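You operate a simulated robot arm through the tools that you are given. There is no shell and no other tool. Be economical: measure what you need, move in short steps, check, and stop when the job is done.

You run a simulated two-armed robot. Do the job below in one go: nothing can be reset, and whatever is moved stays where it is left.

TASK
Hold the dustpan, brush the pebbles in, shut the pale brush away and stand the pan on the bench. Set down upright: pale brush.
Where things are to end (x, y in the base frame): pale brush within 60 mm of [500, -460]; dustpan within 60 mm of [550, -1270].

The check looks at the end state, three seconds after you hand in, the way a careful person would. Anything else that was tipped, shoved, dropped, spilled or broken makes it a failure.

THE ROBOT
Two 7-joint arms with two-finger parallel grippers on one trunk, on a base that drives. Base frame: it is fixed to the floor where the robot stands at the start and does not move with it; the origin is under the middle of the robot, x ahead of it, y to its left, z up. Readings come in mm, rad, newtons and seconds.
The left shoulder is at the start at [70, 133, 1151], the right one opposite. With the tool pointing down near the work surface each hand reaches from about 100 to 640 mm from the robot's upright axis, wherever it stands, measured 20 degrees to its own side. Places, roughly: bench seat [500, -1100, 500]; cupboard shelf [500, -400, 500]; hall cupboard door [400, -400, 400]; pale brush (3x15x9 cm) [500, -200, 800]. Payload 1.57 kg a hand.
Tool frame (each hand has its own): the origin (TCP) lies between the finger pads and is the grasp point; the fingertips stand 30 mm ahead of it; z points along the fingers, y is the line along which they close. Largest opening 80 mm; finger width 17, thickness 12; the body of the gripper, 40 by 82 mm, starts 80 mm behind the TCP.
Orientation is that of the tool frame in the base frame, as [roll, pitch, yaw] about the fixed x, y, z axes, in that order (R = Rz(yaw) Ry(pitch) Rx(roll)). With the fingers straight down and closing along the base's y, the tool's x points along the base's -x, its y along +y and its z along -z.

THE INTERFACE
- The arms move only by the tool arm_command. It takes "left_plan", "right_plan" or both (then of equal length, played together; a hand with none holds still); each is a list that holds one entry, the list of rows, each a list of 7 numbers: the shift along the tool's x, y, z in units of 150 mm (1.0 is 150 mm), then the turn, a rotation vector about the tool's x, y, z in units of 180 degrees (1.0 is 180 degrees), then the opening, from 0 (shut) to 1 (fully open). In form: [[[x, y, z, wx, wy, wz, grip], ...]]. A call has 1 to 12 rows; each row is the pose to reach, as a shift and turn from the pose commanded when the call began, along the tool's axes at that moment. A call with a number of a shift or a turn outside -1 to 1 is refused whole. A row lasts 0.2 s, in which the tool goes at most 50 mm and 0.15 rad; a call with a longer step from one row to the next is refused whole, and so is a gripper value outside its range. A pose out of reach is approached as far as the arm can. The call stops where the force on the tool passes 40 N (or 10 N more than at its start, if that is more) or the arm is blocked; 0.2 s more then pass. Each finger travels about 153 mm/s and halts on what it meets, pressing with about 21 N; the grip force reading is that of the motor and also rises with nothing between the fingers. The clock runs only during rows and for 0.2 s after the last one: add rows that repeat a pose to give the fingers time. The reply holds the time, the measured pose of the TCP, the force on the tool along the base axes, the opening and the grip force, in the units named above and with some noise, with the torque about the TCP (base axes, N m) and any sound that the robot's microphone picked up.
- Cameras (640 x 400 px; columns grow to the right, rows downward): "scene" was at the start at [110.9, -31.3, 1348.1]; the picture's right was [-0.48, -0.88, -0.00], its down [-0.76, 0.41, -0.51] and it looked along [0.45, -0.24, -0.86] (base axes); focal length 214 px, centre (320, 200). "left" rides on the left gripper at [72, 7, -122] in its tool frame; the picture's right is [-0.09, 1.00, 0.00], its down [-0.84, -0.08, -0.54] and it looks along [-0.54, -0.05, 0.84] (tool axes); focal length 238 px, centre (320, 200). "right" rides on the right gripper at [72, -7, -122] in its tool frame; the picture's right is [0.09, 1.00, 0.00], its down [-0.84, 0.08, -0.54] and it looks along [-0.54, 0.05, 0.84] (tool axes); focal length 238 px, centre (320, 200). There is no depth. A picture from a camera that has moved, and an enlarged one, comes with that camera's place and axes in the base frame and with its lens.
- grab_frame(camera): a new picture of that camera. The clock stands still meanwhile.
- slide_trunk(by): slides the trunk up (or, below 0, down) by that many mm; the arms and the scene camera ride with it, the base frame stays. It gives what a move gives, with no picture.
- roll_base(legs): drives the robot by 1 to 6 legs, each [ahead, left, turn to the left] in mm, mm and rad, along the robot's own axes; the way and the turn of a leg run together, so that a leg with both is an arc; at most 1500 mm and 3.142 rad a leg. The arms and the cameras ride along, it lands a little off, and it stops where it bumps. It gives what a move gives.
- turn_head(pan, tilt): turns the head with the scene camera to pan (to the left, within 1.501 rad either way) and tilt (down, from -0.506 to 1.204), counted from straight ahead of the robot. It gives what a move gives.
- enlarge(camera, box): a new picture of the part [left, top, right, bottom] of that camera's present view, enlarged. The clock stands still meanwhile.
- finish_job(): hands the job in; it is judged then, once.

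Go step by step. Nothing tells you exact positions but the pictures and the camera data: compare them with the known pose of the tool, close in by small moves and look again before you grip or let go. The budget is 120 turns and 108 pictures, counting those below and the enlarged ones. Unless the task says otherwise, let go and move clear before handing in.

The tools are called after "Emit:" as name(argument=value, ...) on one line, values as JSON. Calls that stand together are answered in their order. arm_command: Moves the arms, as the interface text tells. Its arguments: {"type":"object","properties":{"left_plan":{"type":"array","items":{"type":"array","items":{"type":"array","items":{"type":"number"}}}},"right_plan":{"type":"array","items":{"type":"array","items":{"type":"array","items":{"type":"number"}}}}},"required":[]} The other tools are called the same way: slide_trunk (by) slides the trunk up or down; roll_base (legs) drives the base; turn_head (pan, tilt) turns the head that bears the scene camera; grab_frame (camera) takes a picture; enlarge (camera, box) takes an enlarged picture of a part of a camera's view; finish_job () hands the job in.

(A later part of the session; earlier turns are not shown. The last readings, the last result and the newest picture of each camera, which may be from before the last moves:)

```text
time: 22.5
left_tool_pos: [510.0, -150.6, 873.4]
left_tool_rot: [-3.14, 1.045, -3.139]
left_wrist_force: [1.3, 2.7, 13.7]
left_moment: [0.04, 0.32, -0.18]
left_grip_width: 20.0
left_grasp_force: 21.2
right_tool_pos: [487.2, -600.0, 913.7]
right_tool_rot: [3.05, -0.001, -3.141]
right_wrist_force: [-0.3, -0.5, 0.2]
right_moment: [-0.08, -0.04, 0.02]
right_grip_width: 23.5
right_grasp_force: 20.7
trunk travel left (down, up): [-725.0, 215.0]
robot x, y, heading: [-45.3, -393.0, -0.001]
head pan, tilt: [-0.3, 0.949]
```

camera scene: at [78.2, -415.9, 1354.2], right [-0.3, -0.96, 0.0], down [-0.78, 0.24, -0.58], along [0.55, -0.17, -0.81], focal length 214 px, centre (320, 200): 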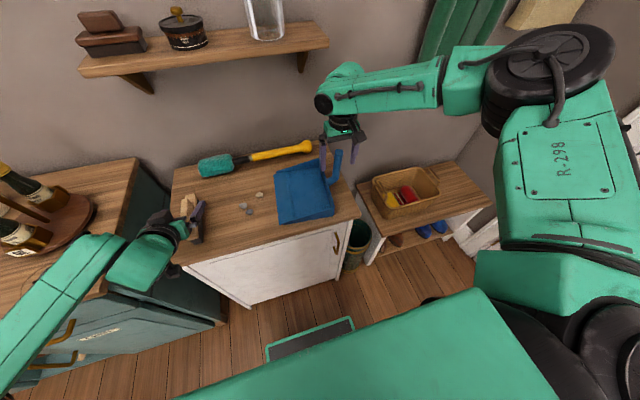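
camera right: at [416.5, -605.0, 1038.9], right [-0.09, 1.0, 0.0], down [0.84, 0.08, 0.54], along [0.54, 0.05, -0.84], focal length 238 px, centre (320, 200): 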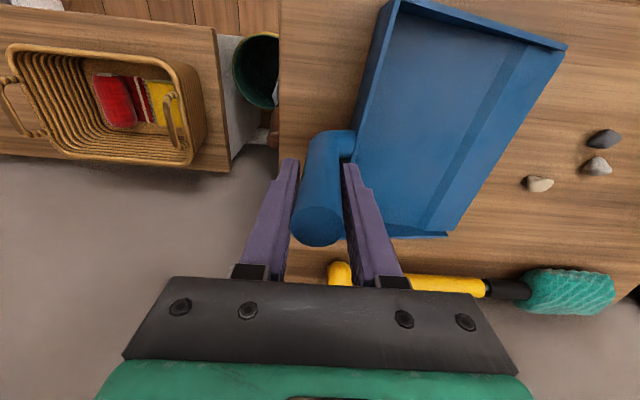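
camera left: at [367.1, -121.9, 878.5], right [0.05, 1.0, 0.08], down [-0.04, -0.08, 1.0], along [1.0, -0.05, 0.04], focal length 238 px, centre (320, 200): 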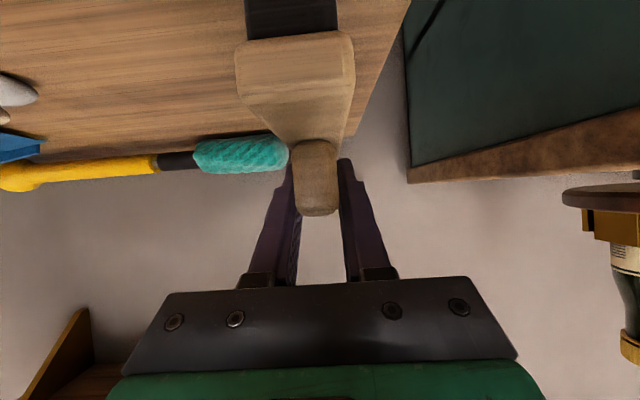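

Emit:
arm_command(left_plan=[[[0, 0, 0, 0, 0, 0, 0.5], [0, 0, 0, 0, 0, 0, 1], [0, 0, -0.15, 0, 0, 0, 1], [0, 0, -0.35, 0, 0, 0, 1], [-0.1, 0, -0.6, 0, 0, 0, 1], [-0.3, 0, -0.6, 0, 0, 0, 1]]])

```text
time: 23.9
left_tool_pos: [452.7, -148.0, 953.1]
left_tool_rot: [-3.137, 1.037, -3.138]
left_wrist_force: [-0.2, 0.5, 0.0]
left_moment: [-0.03, 0.01, -0.01]
left_grip_width: 80.0
left_grasp_force: 0.0
right_tool_pos: [488.6, -598.5, 914.2]
right_tool_rot: [3.051, 0.001, -3.141]
right_wrist_force: [-0.2, -1.6, 2.7]
right_moment: [-0.08, 0.04, 0.07]
right_grip_width: 23.5
right_grasp_force: 20.5
trunk travel left (down, up): [-725.0, 215.0]
robot x, y, heading: [-43.9, -394.7, -0.002]
head pan, tilt: [-0.3, 0.949]
```

Emit:
arm_command(left_plan=[[[-0.05, 0, 0.02, 0, 0.0417, 0, 1], [-0.1, 0, 0.04, 0, 0.0833, 0, 1], [-0.15, 0, 0.06, 0, 0.125, 0, 1], [-0.2, 0, 0.08, 0, 0.1667, 0, 1], [-0.25, 0, 0.1, 0, 0.2083, 0, 1], [-0.3, 0, 0.12, 0, 0.25, 0, 1], [-0.3, 0, 0.14, 0, 0.2917, 0, 1], [-0.3, 0, 0.15, 0, 0.3313, 0, 1]]])

Emit:
grab_frame(camera="left")

Emit:
enlarge(camera="scene", box=[130, 100, 370, 250])

```text
time: 25.7
left_tool_pos: [495.2, -149.5, 981.5]
left_tool_rot: [-3.14, -0.004, 3.141]
left_wrist_force: [-0.1, -0.5, 0.7]
left_moment: [0.0, -0.01, 0.0]
left_grip_width: 80.1
left_grasp_force: 0.1
right_tool_pos: [488.4, -599.0, 913.0]
right_tool_rot: [3.05, 0.002, 3.141]
right_wrist_force: [1.1, -0.1, 3.2]
right_moment: [0.05, 0.15, 0.04]
right_grip_width: 23.6
right_grasp_force: 21.4
trunk travel left (down, up): [-725.0, 215.0]
robot x, y, heading: [-42.8, -397.2, 0.001]
head pan, tilt: [-0.3, 0.949]
```

```text
70 pictures are left
camera left: at [424.0, -143.1, 1104.1], right [0.09, 1.0, 0.0], down [0.84, -0.08, 0.54], along [0.54, -0.05, -0.84], focal length 238 px, centre (320, 200)
```

left: 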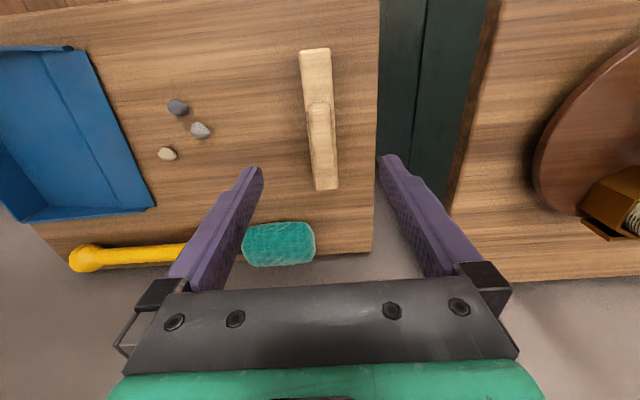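

```text
2.67 times, centred on (250, 175) of scene
camera zoom: at [76.1, -414.5, 1354.5], right [-0.3, -0.96, 0.0], down [-0.78, 0.24, -0.58], along [0.56, -0.17, -0.81], focal length 572 px, centre (507, 267)
```

zoom: 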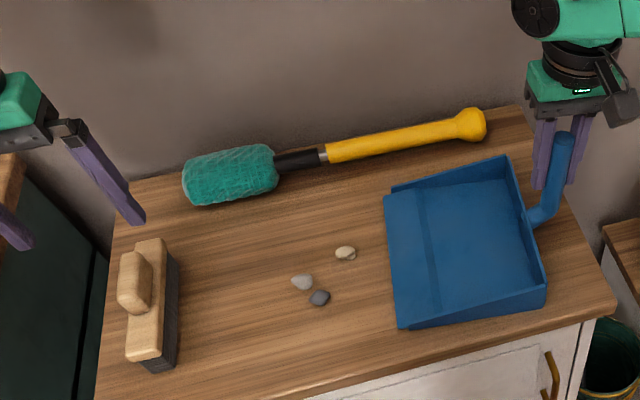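

Brush stands well at y -149. I lower the left hand vertically over its grip and close.

Emit:
arm_command(left_plan=[[[-0.03, 0, 0.17, 0, 0, 0, 1], [-0.067, 0, 0.34, 0, 0, 0, 1], [-0.067, 0, 0.5, 0, 0, 0, 1], [-0.067, 0, 0.6, 0, 0, 0, 1], [-0.067, 0, 0.665, 0, 0, 0, 1], [-0.067, 0, 0.665, 0, 0, 0, 0.5], [-0.067, 0, 0.665, 0, 0, 0, 0], [-0.067, 0, 0.665, 0, 0, 0, 0], [-0.067, 0, 0.665, 0, 0, 0, 0]]])

Emit:
grab_frame(camera="left")

```text
time: 27.7
left_tool_pos: [506.3, -150.0, 881.8]
left_tool_rot: [-3.139, -0.002, -3.141]
left_wrist_force: [0.3, -0.4, 0.3]
left_moment: [0.0, -0.01, 0.03]
left_grip_width: 19.4
left_grasp_force: 21.0
right_tool_pos: [489.0, -599.0, 911.8]
right_tool_rot: [3.051, -0.001, -3.14]
right_wrist_force: [0.6, -1.3, 4.3]
right_moment: [-0.03, -0.02, -0.01]
right_grip_width: 23.6
right_grasp_force: 20.7
trunk travel left (down, up): [-725.0, 215.0]
robot x, y, heading: [-43.6, -392.7, -0.0]
head pan, tilt: [-0.3, 0.949]
```

```text
68 pictures are left
camera left: at [434.7, -142.9, 1003.7], right [0.09, 1.0, 0.0], down [0.84, -0.08, 0.54], along [0.54, -0.05, -0.84], focal length 238 px, centre (320, 200)
```

left: 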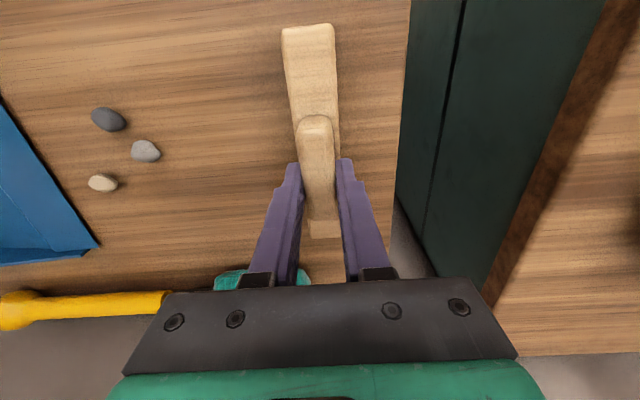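

Emit:
arm_command(left_plan=[[[0.02, 0, -0.012, 0, 0, 0, 0], [0.02, -0.15, -0.012, 0, 0, 0, 0], [0.02, -0.3, -0.012, 0, 0, 0, 0], [0.02, -0.45, -0.012, 0, 0, 0, 0], [0.02, -0.6, -0.012, 0, 0, 0, 0], [0.02, -0.75, -0.012, 0, 0, 0, 0], [0.02, -0.75, -0.012, 0, 0, 0, 0]]])

Emit:
grab_frame(camera="left")

Emit:
enlarge(camera="scene", box=[170, 120, 370, 245])

```text
time: 29.3
left_tool_pos: [502.0, -262.2, 885.7]
left_tool_rot: [-3.139, 0.001, 3.141]
left_wrist_force: [0.3, 0.4, -1.1]
left_moment: [-0.01, 0.0, 0.01]
left_grip_width: 19.4
left_grasp_force: 20.8
right_tool_pos: [488.8, -599.2, 913.9]
right_tool_rot: [3.051, 0.0, -3.139]
right_wrist_force: [-0.8, -0.5, 4.6]
right_moment: [-0.02, -0.04, 0.01]
right_grip_width: 23.6
right_grasp_force: 20.8
trunk travel left (down, up): [-725.0, 215.0]
robot x, y, heading: [-39.3, -393.6, -0.003]
head pan, tilt: [-0.3, 0.949]
```

```text
67 pictures are left
camera left: at [429.9, -255.1, 1007.5], right [0.09, 1.0, 0.0], down [0.84, -0.08, 0.54], along [0.54, -0.05, -0.84], focal length 238 px, centre (320, 200)
```

left: 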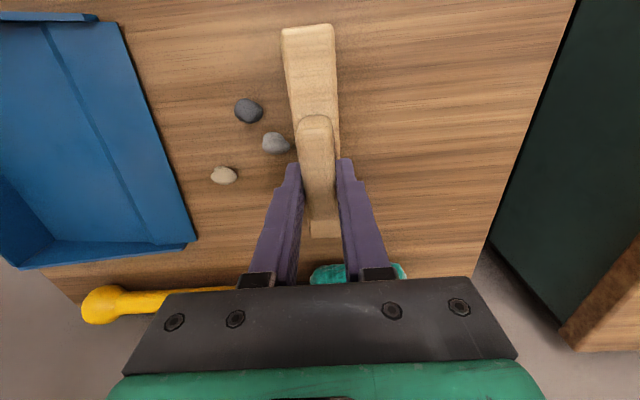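

```text
3.20 times, centred on (270, 182) of scene
camera zoom: at [76.2, -413.5, 1354.5], right [-0.3, -0.96, 0.0], down [-0.78, 0.24, -0.58], along [0.56, -0.17, -0.81], focal length 686 px, centre (480, 256)
```

zoom: 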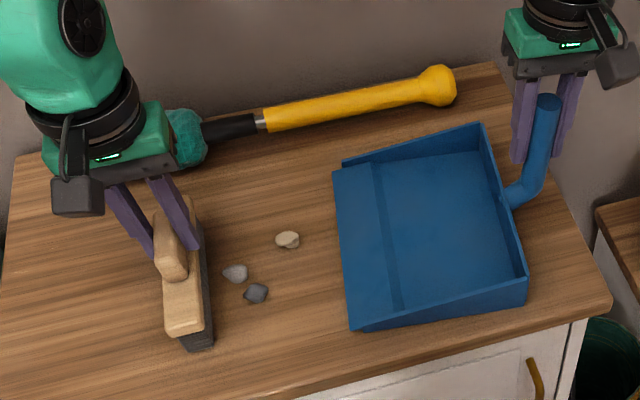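

Reaches fine with the vertical tool. I now push slowly into the pebbles.

Emit:
arm_command(left_plan=[[[-0.02, -0.05, 0.015, 0, 0, 0, 0], [-0.02, -0.1, 0.015, 0, 0, 0, 0], [-0.02, -0.15, 0.015, 0, 0, 0, 0], [-0.02, -0.2, 0.015, 0, 0, 0, 0], [-0.02, -0.25, 0.015, 0, 0, 0, 0], [-0.02, -0.3, 0.015, 0, 0, 0, 0], [-0.02, -0.35, 0.015, 0, 0, 0, 0], [-0.02, -0.4, 0.015, 0, 0, 0, 0], [-0.02, -0.45, 0.015, 0, 0, 0, 0], [-0.02, -0.5, 0.015, 0, 0, 0, 0], [-0.02, -0.55, 0.015, 0, 0, 0, 0], [-0.02, -0.6, 0.015, 0, 0, 0, 0]]])

Emit:
grab_frame(camera="left")

Emit:
enlarge(camera="scene", box=[190, 120, 370, 232])

```text
time: 31.9
left_tool_pos: [505.5, -351.3, 882.2]
left_tool_rot: [-3.14, -0.002, -3.141]
left_wrist_force: [0.1, -0.4, -1.5]
left_moment: [0.04, 0.03, 0.0]
left_grip_width: 19.5
left_grasp_force: 21.3
right_tool_pos: [488.1, -600.4, 913.2]
right_tool_rot: [3.051, -0.001, -3.14]
right_wrist_force: [-0.1, -0.2, 3.6]
right_moment: [0.12, 0.03, -0.03]
right_grip_width: 23.5
right_grasp_force: 20.8
trunk travel left (down, up): [-725.0, 215.0]
robot x, y, heading: [-48.4, -393.3, 0.003]
head pan, tilt: [-0.3, 0.949]
```

```text
65 pictures are left
camera left: at [433.6, -345.4, 1004.0], right [0.09, 1.0, 0.0], down [0.84, -0.08, 0.54], along [0.54, -0.05, -0.84], focal length 238 px, centre (320, 200)
```

left: 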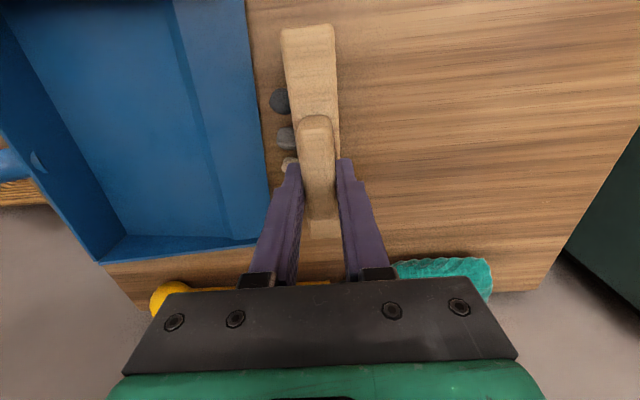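

```text
3.56 times, centred on (280, 176) of scene
camera zoom: at [76.2, -414.2, 1354.5], right [-0.3, -0.96, 0.0], down [-0.78, 0.24, -0.58], along [0.56, -0.17, -0.81], focal length 763 px, centre (462, 285)
```

zoom: 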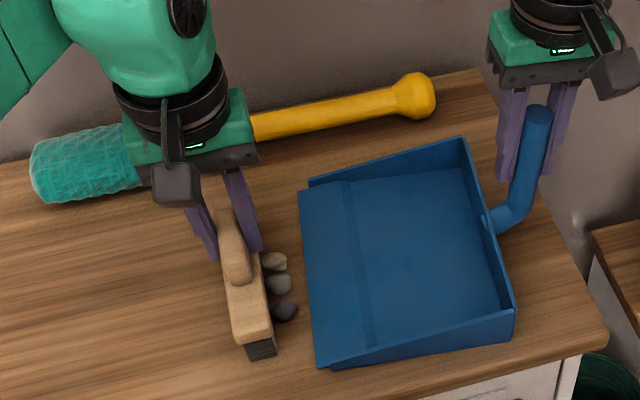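

Pebbles are gathered along the brush and aligned with the pan. I push on over the lip, rising slightly.

Emit:
arm_command(left_plan=[[[-0.03, -0.055, 0, 0, 0, 0, 0], [-0.05, -0.11, 0, 0, 0, 0, 0], [-0.05, -0.165, -0.01, 0, 0, 0, 0], [-0.05, -0.22, -0.015, 0, 0, 0, 0], [-0.05, -0.275, -0.015, 0, 0, 0, 0], [-0.05, -0.33, -0.02, 0, 0, 0, 0], [-0.05, -0.385, -0.025, 0, 0, 0, 0]]])

Emit:
grab_frame(camera="left")

Emit:
enlarge(camera="scene", box=[210, 120, 370, 220])

```text
time: 33.5
left_tool_pos: [515.5, -407.9, 885.7]
left_tool_rot: [-3.14, -0.001, -3.141]
left_wrist_force: [0.2, 9.7, -1.1]
left_moment: [0.86, 0.12, -0.39]
left_grip_width: 27.6
left_grasp_force: 21.3
right_tool_pos: [488.8, -599.8, 913.4]
right_tool_rot: [3.052, 0.002, -3.141]
right_wrist_force: [1.7, -12.5, 6.9]
right_moment: [-1.16, 0.25, 0.05]
right_grip_width: 23.6
right_grasp_force: 20.5
trunk travel left (down, up): [-725.0, 215.0]
robot x, y, heading: [-47.1, -392.9, 0.002]
head pan, tilt: [-0.3, 0.949]
```

```text
63 pictures are left
camera left: at [442.0, -403.0, 1008.9], right [0.09, 1.0, 0.0], down [0.84, -0.08, 0.54], along [0.54, -0.05, -0.84], focal length 238 px, centre (320, 200)
```

left: 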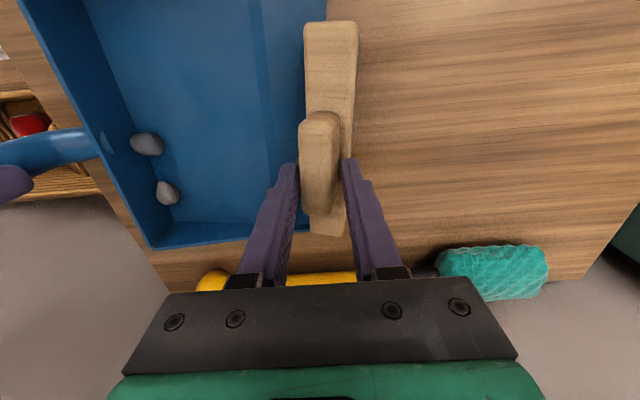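

```text
4.00 times, centred on (290, 170) of scene
camera zoom: at [75.9, -414.5, 1354.5], right [-0.3, -0.96, 0.0], down [-0.78, 0.24, -0.58], along [0.56, -0.17, -0.81], focal length 858 px, centre (440, 320)
```

zoom: 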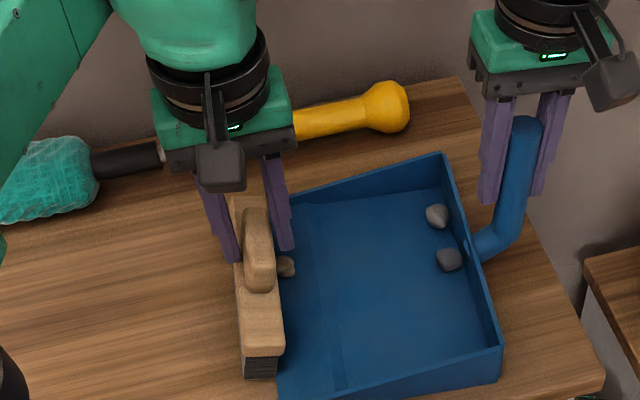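

Two pebbles are already at the back and one is on the ramp, with the brush butting on the lip. I lift it a few mm and push on.

Emit:
arm_command(left_plan=[[[0, 0.02, -0.02, 0, 0, 0, 0], [0, 0.02, -0.035, 0, 0, 0, 0], [0, -0.05, -0.04, 0, 0, 0, 0], [0, -0.1, -0.04, 0, 0, 0, 0], [0, -0.15, -0.045, 0, 0, 0, 0], [0, -0.2, -0.045, 0, 0, 0, 0], [0, -0.25, -0.05, 0, 0, 0, 0], [0, -0.3, -0.05, 0, 0, 0, 0]]])

Emit:
grab_frame(camera="left")

Emit:
enlarge(camera="scene", box=[210, 120, 370, 220])

```text
time: 35.3
left_tool_pos: [504.4, -437.6, 894.1]
left_tool_rot: [-3.138, 0.007, -3.14]
left_wrist_force: [-1.3, 10.8, 2.4]
left_moment: [0.87, -0.06, -0.42]
left_grip_width: 20.8
left_grasp_force: 21.7
left hand out of reach, approached as far as the arm can: row 4, 5, 6, 7, 8
right_tool_pos: [488.7, -599.3, 914.0]
right_tool_rot: [3.053, 0.002, 3.14]
right_wrist_force: [-0.3, -10.7, 4.4]
right_moment: [-1.46, -0.02, 0.03]
right_grip_width: 24.9
right_grasp_force: 20.6
trunk travel left (down, up): [-725.0, 215.0]
robot x, y, heading: [-45.2, -392.0, -0.001]
head pan, tilt: [-0.3, 0.949]
```

```text
61 pictures are left
camera left: at [431.2, -430.7, 1015.4], right [0.09, 1.0, 0.0], down [0.83, -0.07, 0.55], along [0.55, -0.05, -0.84], focal length 238 px, centre (320, 200)
```

left: 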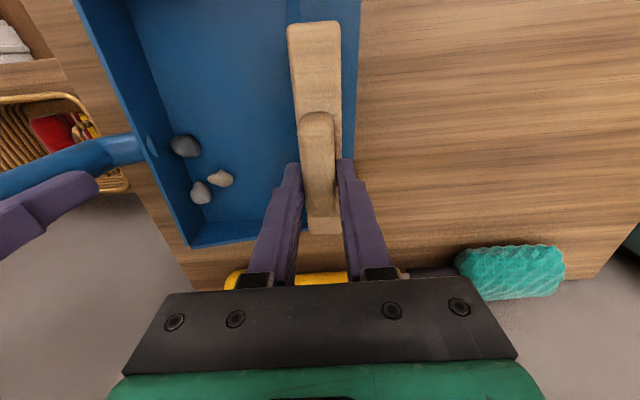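

```text
4.00 times, centred on (290, 170) of scene
camera zoom: at [75.3, -413.7, 1354.5], right [-0.3, -0.95, 0.0], down [-0.78, 0.24, -0.58], along [0.56, -0.17, -0.81], focal length 858 px, centre (440, 320)
```

zoom: 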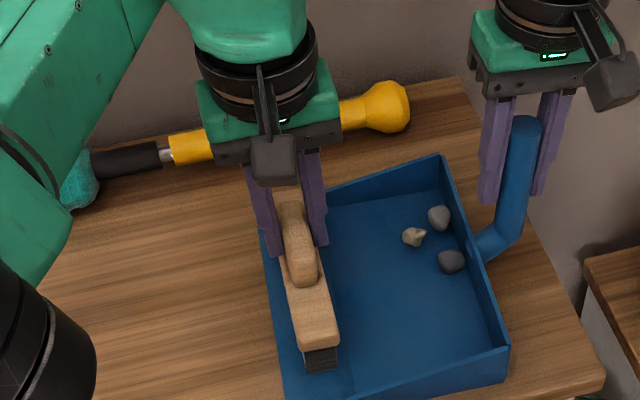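

All three pebbles lie at the back of the pan. I lift the brush away and release the pan handle.

Emit:
arm_command(left_plan=[[[0, 0.03, -0.15, 0, 0, 0, 0], [0, 0.1, -0.3, 0, 0, 0, 0], [0, 0.3, -0.33, 0, 0, 0, 0], [0, 0.5, -0.33, 0, 0, 0, 0], [0, 0.7, -0.33, 0, 0, 0, 0], [0, 0.9, -0.33, 0, 0, 0, 0], [0, 1.0, -0.33, 0, 0, 0, 0]]], right_plan=[[[0, 0, 0, 0, 0, 0, 0], [0, 0, 0, 0, 0, 0, 0], [0, 0, 0, 0, 0, 0, 0.3], [0, 0, 0, 0, 0, 0, 0.6], [0, 0, 0, 0, 0, 0, 1], [0, 0, 0, 0, 0, 0, 1], [0, 0, 0, 0, 0, 0, 1]]])

Emit:
enlarge(camera="scene", box=[170, 100, 390, 240])

Emit:
grab_frame(camera="left")

```text
time: 36.9
left_tool_pos: [507.9, -289.1, 941.6]
left_tool_rot: [-3.141, -0.002, 3.141]
left_wrist_force: [0.9, 0.1, -1.5]
left_moment: [0.0, 0.01, 0.0]
left_grip_width: 19.5
left_grasp_force: 21.6
right_tool_pos: [489.5, -599.2, 913.2]
right_tool_rot: [3.051, -0.001, 3.14]
right_wrist_force: [-0.3, 0.3, -0.1]
right_moment: [0.0, 0.02, 0.0]
right_grip_width: 80.0
right_grasp_force: 0.1
trunk travel left (down, up): [-725.0, 215.0]
robot x, y, heading: [-46.0, -391.1, 0.002]
head pan, tilt: [-0.3, 0.949]
```

```text
2.86 times, centred on (280, 170) of scene
camera zoom: at [77.0, -413.9, 1354.4], right [-0.3, -0.96, 0.0], down [-0.78, 0.24, -0.58], along [0.56, -0.17, -0.81], focal length 613 px, centre (434, 286)
```

zoom: 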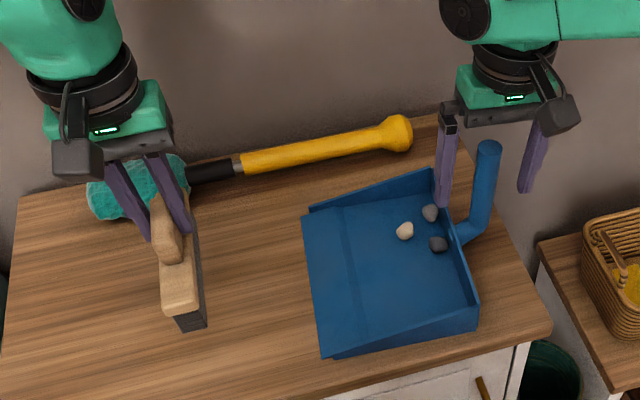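

```text
58 pictures are left
camera left: at [434.9, -282.8, 1064.6], right [0.09, 1.0, 0.0], down [0.84, -0.08, 0.54], along [0.54, -0.05, -0.84], focal length 238 px, centre (320, 200)
```

left: 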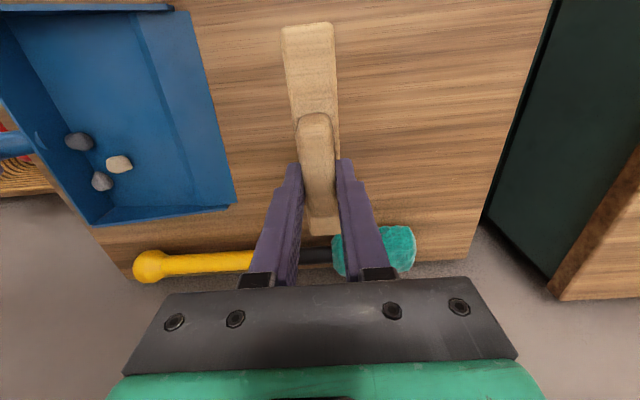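

Emit:
arm_command(left_plan=[[[0, 0.15, 0, 0, 0, 0, 0], [0, 0.35, 0, 0, 0, 0, 0], [0, 0.55, 0, 0, 0, 0, 0], [0, 0.75, 0, 0, 0, 0, 0], [0, 0.827, 0.12, 0, 0, 0, 0], [0, 0.827, 0.24, 0, 0, 0, 0], [0, 0.827, 0.33, 0, 0, 0, 0], [0, 0.827, 0.38, 0, 0, 0, 0], [0, 0.827, 0.38, 0, 0, 0, 0]]], right_plan=[[[0, 0, -0.1, 0, 0, 0, 1], [0, 0, -0.25, 0, 0, 0, 1], [0, 0, -0.4, 0, 0, 0, 1], [0, 0, -0.55, 0, 0, 0, 1], [0, 0, -0.7, 0, 0, 0, 1], [0.1, 0, -0.8, 0, 0, 0, 1], [0.3, 0, -0.8, 0, 0, 0, 1], [0.5, 0, -0.8, 0, 0, 0, 1], [0.7, 0, -0.8, 0, 0, 0, 1]]])

```text
time: 38.9
left_tool_pos: [505.3, -165.1, 884.9]
left_tool_rot: [-3.139, 0.0, -3.141]
left_wrist_force: [0.1, 0.5, -1.1]
left_moment: [0.05, -0.04, -0.02]
left_grip_width: 19.8
left_grasp_force: 21.0
right_tool_pos: [383.1, -609.3, 1032.7]
right_tool_rot: [3.052, 0.0, 3.141]
right_wrist_force: [0.2, -0.7, 0.7]
right_moment: [-0.01, 0.02, 0.0]
right_grip_width: 79.9
right_grasp_force: 0.0
trunk travel left (down, up): [-725.0, 215.0]
robot x, y, heading: [-42.4, -397.4, -0.001]
head pan, tilt: [-0.3, 0.949]
```

Emit:
arm_command(left_plan=[[[0, 0, 0.007, 0, 0, 0, 0], [0, 0, 0.014, 0, 0, 0, 0], [0, 0, 0.02, 0, 0, 0, 0], [0, 0, 0.02, 0, 0, 0, 0]]])

```text
time: 39.9
left_tool_pos: [505.6, -165.2, 885.1]
left_tool_rot: [-3.137, 0.002, 3.141]
left_wrist_force: [0.7, 0.5, 10.2]
left_moment: [0.05, -0.5, 0.02]
left_grip_width: 19.5
left_grasp_force: 20.6
right_tool_pos: [382.7, -609.4, 1032.2]
right_tool_rot: [3.05, 0.0, -3.14]
right_wrist_force: [0.3, 0.2, 0.8]
right_moment: [-0.02, 0.01, 0.04]
right_grip_width: 80.0
right_grasp_force: 0.0
trunk travel left (down, up): [-725.0, 215.0]
robot x, y, heading: [-44.4, -387.8, 0.0]
head pan, tilt: [-0.3, 0.949]
```

Brush is down. I release, lift off, and tip the hand forward again for a grip that fits the cupboard.

Emit:
arm_command(left_plan=[[[0, 0, 0, 0, 0, 0, 0.4], [0, 0, 0, 0, 0, 0, 1], [0, 0, 0, 0, 0, 0, 1], [0, 0, -0.2, 0, 0, 0, 1], [0, 0, -0.45, 0, 0, 0, 1], [0, 0, -0.7, 0, 0, 0, 1]]])

Emit:
arm_command(left_plan=[[[0.04, 0, 0, 0, -0.0417, 0, 1], [0.1, 0, 0, 0, -0.0833, 0, 1], [0.15, 0, 0, 0, -0.125, 0, 1], [0.2, 0, 0.04, 0, -0.1667, 0, 1], [0.25, 0, 0.08, 0, -0.2083, 0, 1], [0.3, 0, 0.12, 0, -0.25, 0, 1], [0.35, 0, 0.15, 0, -0.2917, 0, 1], [0.4, 0, 0.18, 0, -0.3333, 0, 1]]])

Emit:
grab_frame(camera="left")

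```text
time: 41.3
left_tool_pos: [506.1, -164.3, 989.0]
left_tool_rot: [-3.14, -0.002, 3.139]
left_wrist_force: [0.6, 0.1, -0.2]
left_moment: [-0.04, 0.01, -0.01]
left_grip_width: 80.2
left_grasp_force: 0.0
right_tool_pos: [384.0, -610.4, 1032.5]
right_tool_rot: [3.051, -0.001, 3.141]
right_wrist_force: [-0.9, -0.2, -0.2]
right_moment: [0.02, 0.0, 0.03]
right_grip_width: 80.2
right_grasp_force: 0.1
trunk travel left (down, up): [-725.0, 215.0]
robot x, y, heading: [-43.0, -395.1, -0.002]
head pan, tilt: [-0.3, 0.949]
```

```text
time: 43.1
left_tool_pos: [446.8, -165.1, 961.7]
left_tool_rot: [-3.133, 1.048, -3.14]
left_wrist_force: [-0.2, -0.1, 0.9]
left_moment: [0.01, 0.02, 0.0]
left_grip_width: 80.1
left_grasp_force: 0.0
right_tool_pos: [383.8, -611.1, 1032.5]
right_tool_rot: [3.052, 0.0, 3.141]
right_wrist_force: [-0.8, -0.7, 0.1]
right_moment: [-0.02, 0.0, -0.01]
right_grip_width: 79.8
right_grasp_force: 0.0
trunk travel left (down, up): [-725.0, 215.0]
robot x, y, heading: [-43.5, -395.0, 0.001]
head pan, tilt: [-0.3, 0.949]
```

```text
57 pictures are left
camera left: at [304.6, -158.3, 959.6], right [0.05, 1.0, 0.08], down [-0.05, -0.07, 1.0], along [1.0, -0.05, 0.05], focal length 238 px, centre (320, 200)
```

left: 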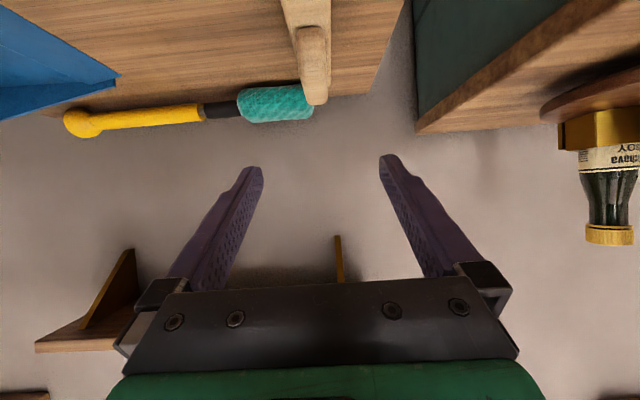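

Emit:
arm_command(left_plan=[[[0.1, 0, 0.15, 0, 0, 0, 1], [0.2, 0, 0.3, 0, 0, 0, 1], [0.28, 0, 0.45, 0, 0, 0, 1], [0.28, 0, 0.6, 0, 0, 0, 1], [0.28, 0, 0.6, 0, 0, 0, 1]]])

Emit:
grab_frame(camera="left")

Emit:
enlarge(camera="scene", box=[150, 150, 270, 250])

```text
time: 44.3
left_tool_pos: [504.0, -164.7, 880.2]
left_tool_rot: [-3.14, 1.046, -3.139]
left_wrist_force: [0.3, -0.2, -0.5]
left_moment: [-0.03, 0.02, 0.02]
left_grip_width: 80.0
left_grasp_force: 0.1
right_tool_pos: [385.1, -610.7, 1032.1]
right_tool_rot: [3.051, -0.001, -3.14]
right_wrist_force: [-0.8, -0.2, 0.6]
right_moment: [0.0, 0.01, -0.01]
right_grip_width: 80.0
right_grasp_force: 0.1
trunk travel left (down, up): [-725.0, 215.0]
robot x, y, heading: [-42.0, -393.7, -0.001]
head pan, tilt: [-0.3, 0.949]
```

```text
56 pictures are left
camera left: at [363.0, -157.5, 878.9], right [0.05, 1.0, 0.08], down [-0.05, -0.08, 1.0], along [1.0, -0.05, 0.05], focal length 238 px, centre (320, 200)
```

left: 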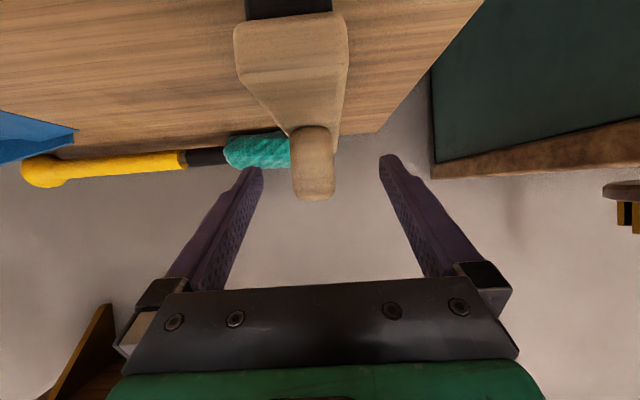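

```text
4.00 times, centred on (210, 200) of scene
camera zoom: at [76.3, -414.2, 1354.4], right [-0.3, -0.96, 0.0], down [-0.78, 0.24, -0.58], along [0.56, -0.17, -0.81], focal length 858 px, centre (760, 200)
```

zoom: 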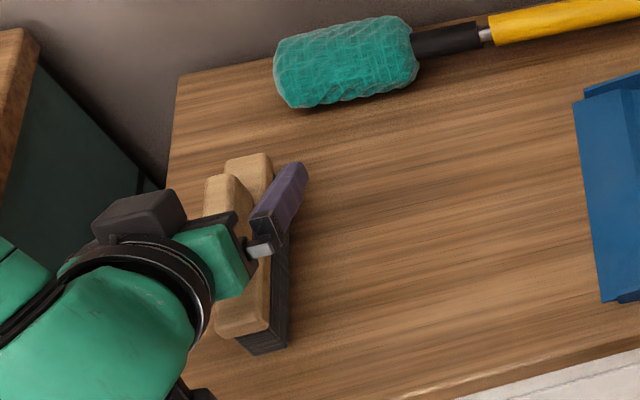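

Emit:
arm_command(left_plan=[[[0.01, 0, 0.005, 0, 0, 0, 0.5], [0.01, 0, 0.005, 0, 0, 0, 0], [0.01, 0, 0.005, 0, 0, 0, 0], [0.01, 0, 0.005, 0, 0, 0, 0], [-0.1, 0, -0.06, 0, 0, 0, 0], [-0.25, 0, -0.2, 0, 0, 0, 0], [-0.35, 0, -0.3, 0, 0, 0, 0]]])

Emit:
grab_frame(camera="left")

Emit:
enlarge(camera="scene", box=[130, 100, 400, 270])

```text
time: 45.9
left_tool_pos: [491.8, -165.0, 947.5]
left_tool_rot: [-3.138, 1.046, -3.138]
left_wrist_force: [-0.1, -0.5, -0.8]
left_moment: [0.01, -0.02, 0.03]
left_grip_width: 19.7
left_grasp_force: 20.9
right_tool_pos: [385.0, -609.6, 1032.4]
right_tool_rot: [3.05, 0.0, 3.141]
right_wrist_force: [0.3, -0.3, -0.8]
right_moment: [-0.01, -0.03, 0.05]
right_grip_width: 79.9
right_grasp_force: 0.0
trunk travel left (down, up): [-725.0, 215.0]
robot x, y, heading: [-45.4, -396.6, -0.004]
head pan, tilt: [-0.3, 0.949]
```

```text
54 pictures are left
camera left: at [350.3, -158.4, 946.3], right [0.05, 1.0, 0.08], down [-0.05, -0.08, 1.0], along [1.0, -0.05, 0.04], focal length 238 px, centre (320, 200)
```

left: 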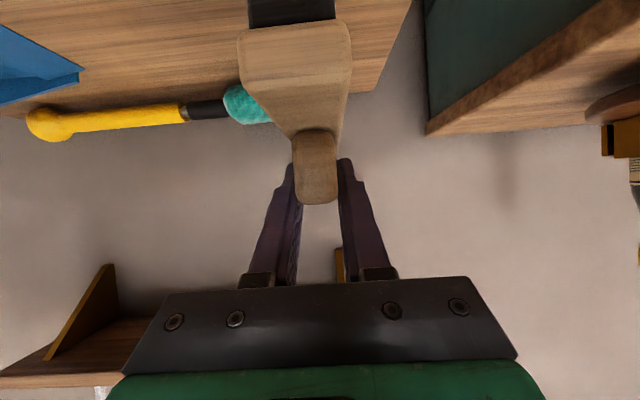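

```text
2.35 times, centred on (265, 185) of scene
camera zoom: at [76.7, -414.1, 1354.4], right [-0.3, -0.96, 0.0], down [-0.78, 0.24, -0.58], along [0.56, -0.17, -0.81], focal length 505 px, centre (449, 235)
```

zoom: 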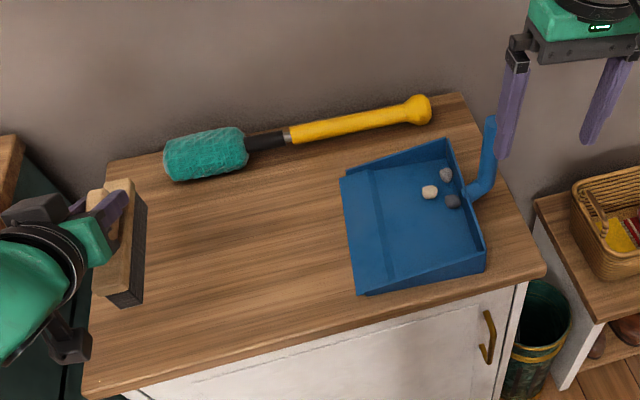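

Brush is held firmly and pebbles stay in the pan. I back the base off before lowering to the door, after checking the room at the side.

Emit:
roll_base(legs=[[-200, 0, 0]])

Emit:
turn_head(pan=-0.2, tilt=0.8)

Emit:
grab_frame(camera="scene")

```text
time: 47.5
left_tool_pos: [292.8, -164.3, 947.1]
left_tool_rot: [-3.139, 1.043, -3.138]
left_wrist_force: [0.1, -0.5, -1.2]
left_moment: [-0.02, 0.01, -0.04]
left_grip_width: 19.5
left_grasp_force: 21.5
right_tool_pos: [187.3, -610.3, 1033.0]
right_tool_rot: [3.051, -0.002, -3.141]
right_wrist_force: [-0.6, -0.3, 0.1]
right_moment: [0.0, 0.0, 0.0]
right_grip_width: 79.9
right_grasp_force: 0.1
trunk travel left (down, up): [-725.0, 215.0]
robot x, y, heading: [-246.4, -398.9, 0.0]
head pan, tilt: [-0.3, 0.949]
```

```text
time: 48.2
left_tool_pos: [291.4, -164.8, 947.9]
left_tool_rot: [-3.138, 1.046, -3.137]
left_wrist_force: [0.5, 0.4, -1.2]
left_moment: [0.02, -0.01, -0.01]
left_grip_width: 19.8
left_grasp_force: 20.6
right_tool_pos: [184.5, -608.5, 1032.2]
right_tool_rot: [3.051, 0.0, -3.139]
right_wrist_force: [0.1, 0.1, 0.3]
right_moment: [-0.03, -0.04, 0.0]
right_grip_width: 80.2
right_grasp_force: 0.1
trunk travel left (down, up): [-725.0, 215.0]
robot x, y, heading: [-244.7, -389.9, 0.001]
head pan, tilt: [-0.201, 0.799]
```

```text
52 pictures are left
camera scene: at [-114.3, -408.5, 1365.9], right [-0.2, -0.98, 0.0], down [-0.7, 0.14, -0.7], along [0.68, -0.14, -0.72], focal length 214 px, centre (320, 200)
```

scene: 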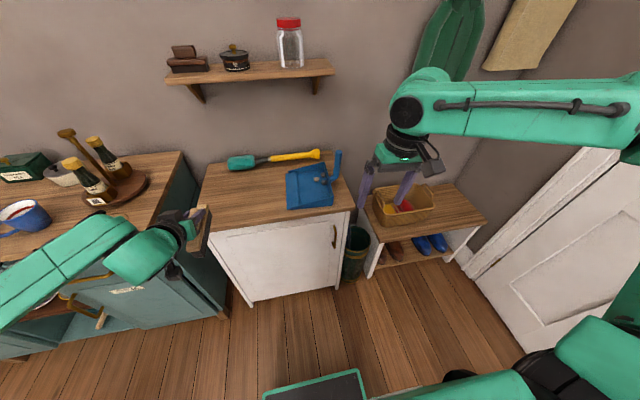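

Cupboard front is near x 400, the door handle near (375,-565,620) and the hinge near y -100. I tuck the left hand in and start levelling the right hand.

Emit:
arm_command(left_plan=[[[0.05, 0, -0.08, 0, 0, 0, 0], [0.1, 0, -0.16, 0, 0, 0, 0], [0.133, 0, -0.23, 0, 0, 0, 0], [0.133, 0, -0.23, 0, 0, 0, 0]]], right_plan=[[[-0.15, 0, 0, 0.0287, 0, 0, 1], [-0.3, 0.05, 0, 0.0287, 0, 0, 1], [-0.5, 0.1, 0, 0.0287, 0, 0, 1], [-0.67, 0.2, 0, 0.0287, 0, 0, 1]]])

Emit:
arm_command(right_plan=[[[0, 0, 0, 0, -0.0463, 0, 1], [0, 0, 0, 0, -0.0926, 0, 1], [0, 0, 0, 0, -0.1389, 0, 1], [0, 0, 0, 0, -0.1852, 0, 1], [0, 0, 0, 0, -0.2315, 0, 1], [0, 0, 0, 0, -0.2778, 0, 1], [0, 0, 0, 0, -0.3241, 0, 1], [0, 0, 0, 0, -0.3704, 0, 1], [0, 0, 0, 0, -0.4167, 0, 1]]])

Emit:
slide_trunk(by=-280)

Emit:
grab_frame(camera="right")

Emit:
grab_frame(camera="scene")

```text
time: 49.2
left_tool_pos: [254.3, -162.6, 946.2]
left_tool_rot: [-3.139, 1.043, -3.135]
left_wrist_force: [-0.3, -0.1, -1.6]
left_moment: [-0.02, -0.04, -0.01]
left_grip_width: 20.0
left_grasp_force: 20.6
right_tool_pos: [287.3, -579.3, 1032.5]
right_tool_rot: [3.141, 0.0, -3.14]
right_wrist_force: [-1.1, 0.0, 0.5]
right_moment: [-0.03, 0.02, 0.02]
right_grip_width: 79.7
right_grasp_force: 0.0
trunk travel left (down, up): [-725.0, 215.0]
robot x, y, heading: [-245.4, -390.5, -0.002]
head pan, tilt: [-0.201, 0.799]
```

```text
time: 51.2
left_tool_pos: [252.7, -164.5, 947.5]
left_tool_rot: [-3.138, 1.046, -3.138]
left_wrist_force: [-0.2, 0.2, -1.6]
left_moment: [0.01, 0.01, -0.02]
left_grip_width: 19.8
left_grasp_force: 21.3
right_tool_pos: [285.1, -579.1, 1034.8]
right_tool_rot: [3.126, 1.309, 3.129]
right_wrist_force: [-0.4, 1.3, -0.1]
right_moment: [0.02, -0.03, 0.01]
right_grip_width: 80.1
right_grasp_force: 0.0
trunk travel left (down, up): [-725.0, 215.0]
robot x, y, heading: [-244.9, -393.7, -0.003]
head pan, tilt: [-0.201, 0.799]
```

```text
time: 54.1
left_tool_pos: [250.9, -164.2, 667.8]
left_tool_rot: [-3.138, 1.046, -3.138]
left_wrist_force: [0.2, 0.4, -1.3]
left_moment: [0.01, -0.01, -0.01]
left_grip_width: 19.6
left_grasp_force: 20.6
right_tool_pos: [286.6, -579.7, 755.2]
right_tool_rot: [3.139, 1.309, 3.139]
right_wrist_force: [-0.4, -0.2, -0.5]
right_moment: [0.02, 0.01, 0.03]
right_grip_width: 79.6
right_grasp_force: 0.0
trunk travel left (down, up): [-445.0, 495.0]
robot x, y, heading: [-244.4, -397.1, -0.002]
head pan, tilt: [-0.201, 0.799]
```

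```text
51 pictures are left
camera right: at [149.8, -586.5, 718.3], right [-0.03, 1.0, -0.09], down [-0.31, 0.08, 0.95], along [0.95, 0.05, 0.3], focal length 238 px, centre (320, 200)
```

right: 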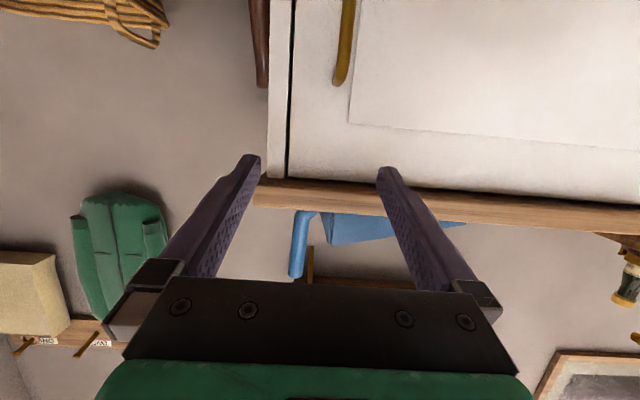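

```text
50 pictures are left
camera scene: at [-113.7, -408.5, 1085.9], right [-0.2, -0.98, 0.0], down [-0.7, 0.14, -0.7], along [0.68, -0.14, -0.72], focal length 214 px, centre (320, 200)
```

scene: 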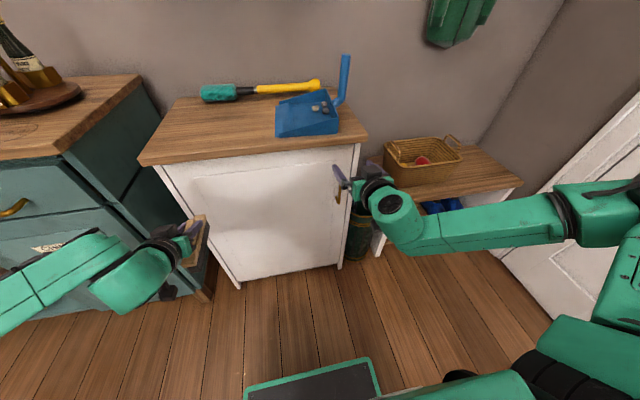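

Handle top is near z 680 at y -567. I lower the right hand to it.

Emit:
arm_command(right_plan=[[[0.17, 0.02, 0.045, 0, 0, 0, 1], [0.34, 0.04, 0.09, 0, 0, 0, 1], [0.5, 0.06, 0.134, 0, 0, 0, 1], [0.67, 0.087, 0.18, 0, 0, 0, 1], [0.837, 0.087, 0.224, 0, 0, 0, 1]]])

Emit:
grab_frame(camera="right")

Emit:
enlarge(camera="scene", box=[300, 130, 420, 230])

```text
time: 55.3
left_tool_pos: [251.6, -164.0, 668.6]
left_tool_rot: [-3.139, 1.044, -3.139]
left_wrist_force: [0.4, 0.6, -1.2]
left_moment: [0.02, -0.03, 0.0]
left_grip_width: 19.8
left_grasp_force: 21.1
right_tool_pos: [285.3, -572.2, 634.3]
right_tool_rot: [3.135, 1.308, 3.138]
right_wrist_force: [-0.5, 0.2, 0.1]
right_moment: [-0.02, -0.01, -0.01]
right_grip_width: 80.0
right_grasp_force: 0.1
right hand out of reach, approached as far as the arm can: row 5
trunk travel left (down, up): [-445.0, 495.0]
robot x, y, heading: [-245.9, -395.3, 0.005]
head pan, tilt: [-0.201, 0.799]
```

```text
49 pictures are left
camera right: at [149.0, -579.4, 597.1], right [-0.03, 1.0, -0.09], down [-0.31, 0.08, 0.95], along [0.95, 0.05, 0.3], focal length 238 px, centre (320, 200)
```

right: 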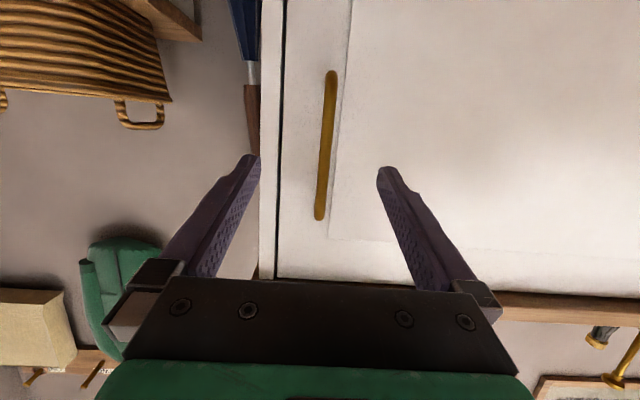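

```text
4.00 times, centred on (360, 180) of scene
camera zoom: at [-113.8, -408.9, 1085.9], right [-0.2, -0.98, 0.0], down [-0.7, 0.14, -0.7], along [0.68, -0.14, -0.72], focal length 858 px, centre (160, 280)
```

zoom: 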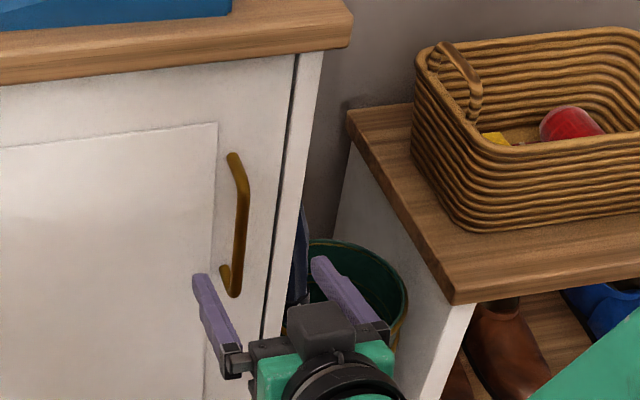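

Emit:
arm_command(right_plan=[[[0, 0.03, 0.13, 0, 0, 0, 1], [0, 0.03, 0.26, 0, 0, 0, 1], [0, 0.03, 0.39, 0, 0, 0, 1], [0, 0.03, 0.5, 0, 0, 0, 1], [0, 0.03, 0.5, 0, 0, 0, 1]]])

Emit:
grab_frame(camera="right")

Emit:
enlarge(camera="scene", box=[300, 130, 420, 230])

```text
time: 56.5
left_tool_pos: [252.7, -163.9, 666.8]
left_tool_rot: [-3.139, 1.045, -3.139]
left_wrist_force: [-0.1, 0.3, -0.7]
left_moment: [0.02, -0.01, -0.01]
left_grip_width: 19.6
left_grasp_force: 21.2
right_tool_pos: [340.9, -584.5, 644.7]
right_tool_rot: [3.135, 1.308, 3.14]
right_wrist_force: [0.4, 0.7, -0.9]
right_moment: [0.01, 0.0, 0.01]
right_grip_width: 80.0
right_grasp_force: 0.1
right hand out of reach, approached as far as the arm can: row 1, 2, 3, 4, 5
trunk travel left (down, up): [-445.0, 495.0]
robot x, y, heading: [-246.1, -388.0, 0.002]
head pan, tilt: [-0.201, 0.799]
```

```text
47 pictures are left
camera right: at [204.7, -592.3, 607.5], right [-0.03, 1.0, -0.09], down [-0.31, 0.08, 0.95], along [0.95, 0.05, 0.3], focal length 238 px, centre (320, 200)
```

right: 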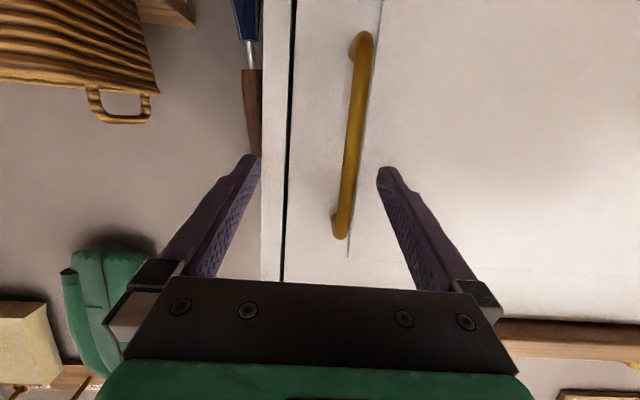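

```text
4.00 times, centred on (360, 180) of scene
camera zoom: at [-113.7, -408.4, 1085.9], right [-0.2, -0.98, 0.0], down [-0.7, 0.14, -0.7], along [0.68, -0.14, -0.72], focal length 858 px, centre (160, 280)
```

zoom: 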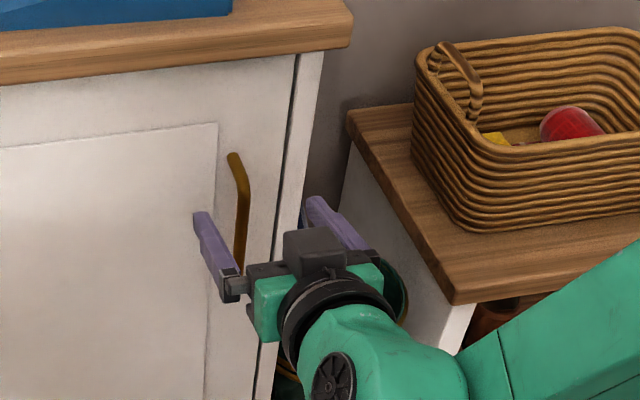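

Emit:
slide_trunk(by=-25)

Emit:
roll_base(legs=[[22, 18, 0]])

Emit:
grab_frame(camera="right")

Emit:
enlarge(camera="scene", box=[300, 130, 420, 230])

```text
time: 57.2
left_tool_pos: [252.5, -164.3, 640.8]
left_tool_rot: [-3.137, 1.044, -3.137]
left_wrist_force: [0.1, 0.1, -1.1]
left_moment: [0.02, 0.01, 0.02]
left_grip_width: 19.6
left_grasp_force: 21.3
right_tool_pos: [341.0, -584.9, 619.3]
right_tool_rot: [3.139, 1.31, 3.141]
right_wrist_force: [-0.2, 0.6, 0.3]
right_moment: [-0.03, 0.02, 0.01]
right_grip_width: 80.2
right_grasp_force: 0.1
trunk travel left (down, up): [-420.0, 520.0]
robot x, y, heading: [-244.3, -394.3, 0.003]
head pan, tilt: [-0.201, 0.799]
```

```text
time: 58.1
left_tool_pos: [269.1, -149.5, 642.7]
left_tool_rot: [-3.139, 1.046, -3.137]
left_wrist_force: [-0.1, -0.5, -1.0]
left_moment: [-0.01, 0.02, -0.03]
left_grip_width: 19.5
left_grasp_force: 21.4
right_tool_pos: [355.0, -573.3, 617.8]
right_tool_rot: [3.138, 1.307, 3.137]
right_wrist_force: [-3.0, 1.1, 0.3]
right_moment: [0.05, -0.04, 0.21]
right_grip_width: 80.0
right_grasp_force: 0.0
trunk travel left (down, up): [-420.0, 520.0]
robot x, y, heading: [-227.9, -378.3, 0.0]
head pan, tilt: [-0.201, 0.799]
stopped in leg 1: the force on the tool passed its limit (the readings are from after the stop); the commanded pose is now the measured one
```

```text
45 pictures are left
camera right: at [218.7, -579.6, 581.3], right [-0.02, 1.0, -0.09], down [-0.3, 0.08, 0.95], along [0.95, 0.05, 0.3], focal length 238 px, centre (320, 200)
```

right: 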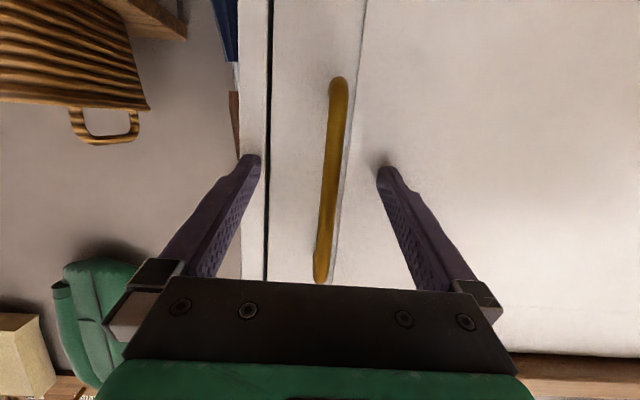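

```text
4.00 times, centred on (360, 180) of scene
camera zoom: at [-97.1, -394.4, 1061.0], right [-0.2, -0.98, 0.0], down [-0.7, 0.14, -0.7], along [0.68, -0.14, -0.72], focal length 858 px, centre (160, 280)
```

zoom: 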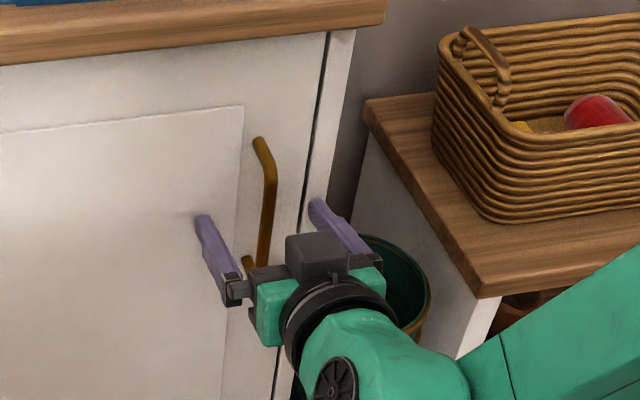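

Fingertips touch the door, so its face is near x 385 and the bar is between the fingers. I ease back 4 mm and close on the bar.

Emit:
arm_command(right_plan=[[[0, 0.03, -0.027, 0, 0, 0, 1], [0, 0.03, -0.027, 0, 0, 0, 0.6], [0, 0.03, -0.027, 0, 0, 0, 0.2], [0, 0.03, -0.027, 0, 0, 0, 0], [0, 0.03, -0.027, 0, 0, 0, 0]]])

Emit:
grab_frame(camera="right")

```text
time: 59.3
left_tool_pos: [269.0, -148.9, 641.4]
left_tool_rot: [-3.137, 1.046, -3.138]
left_wrist_force: [0.5, 0.8, -0.9]
left_moment: [0.01, -0.01, 0.01]
left_grip_width: 19.8
left_grasp_force: 20.7
right_tool_pos: [351.9, -568.2, 619.5]
right_tool_rot: [3.139, 1.308, 3.139]
right_wrist_force: [0.0, 4.4, -0.7]
right_moment: [-0.03, -0.12, -0.02]
right_grip_width: 9.6
right_grasp_force: 28.2
trunk travel left (down, up): [-420.0, 520.0]
robot x, y, heading: [-229.1, -378.4, -0.002]
head pan, tilt: [-0.201, 0.799]
```

```text
43 pictures are left
camera right: at [215.3, -574.4, 582.5], right [-0.02, 1.0, -0.09], down [-0.3, 0.08, 0.95], along [0.95, 0.05, 0.3], focal length 238 px, centre (320, 200)
```

right: 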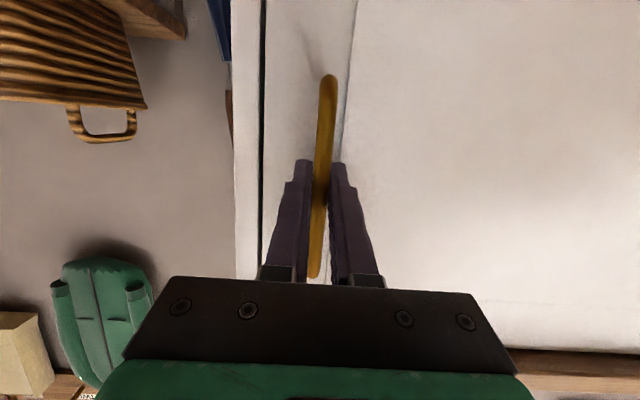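

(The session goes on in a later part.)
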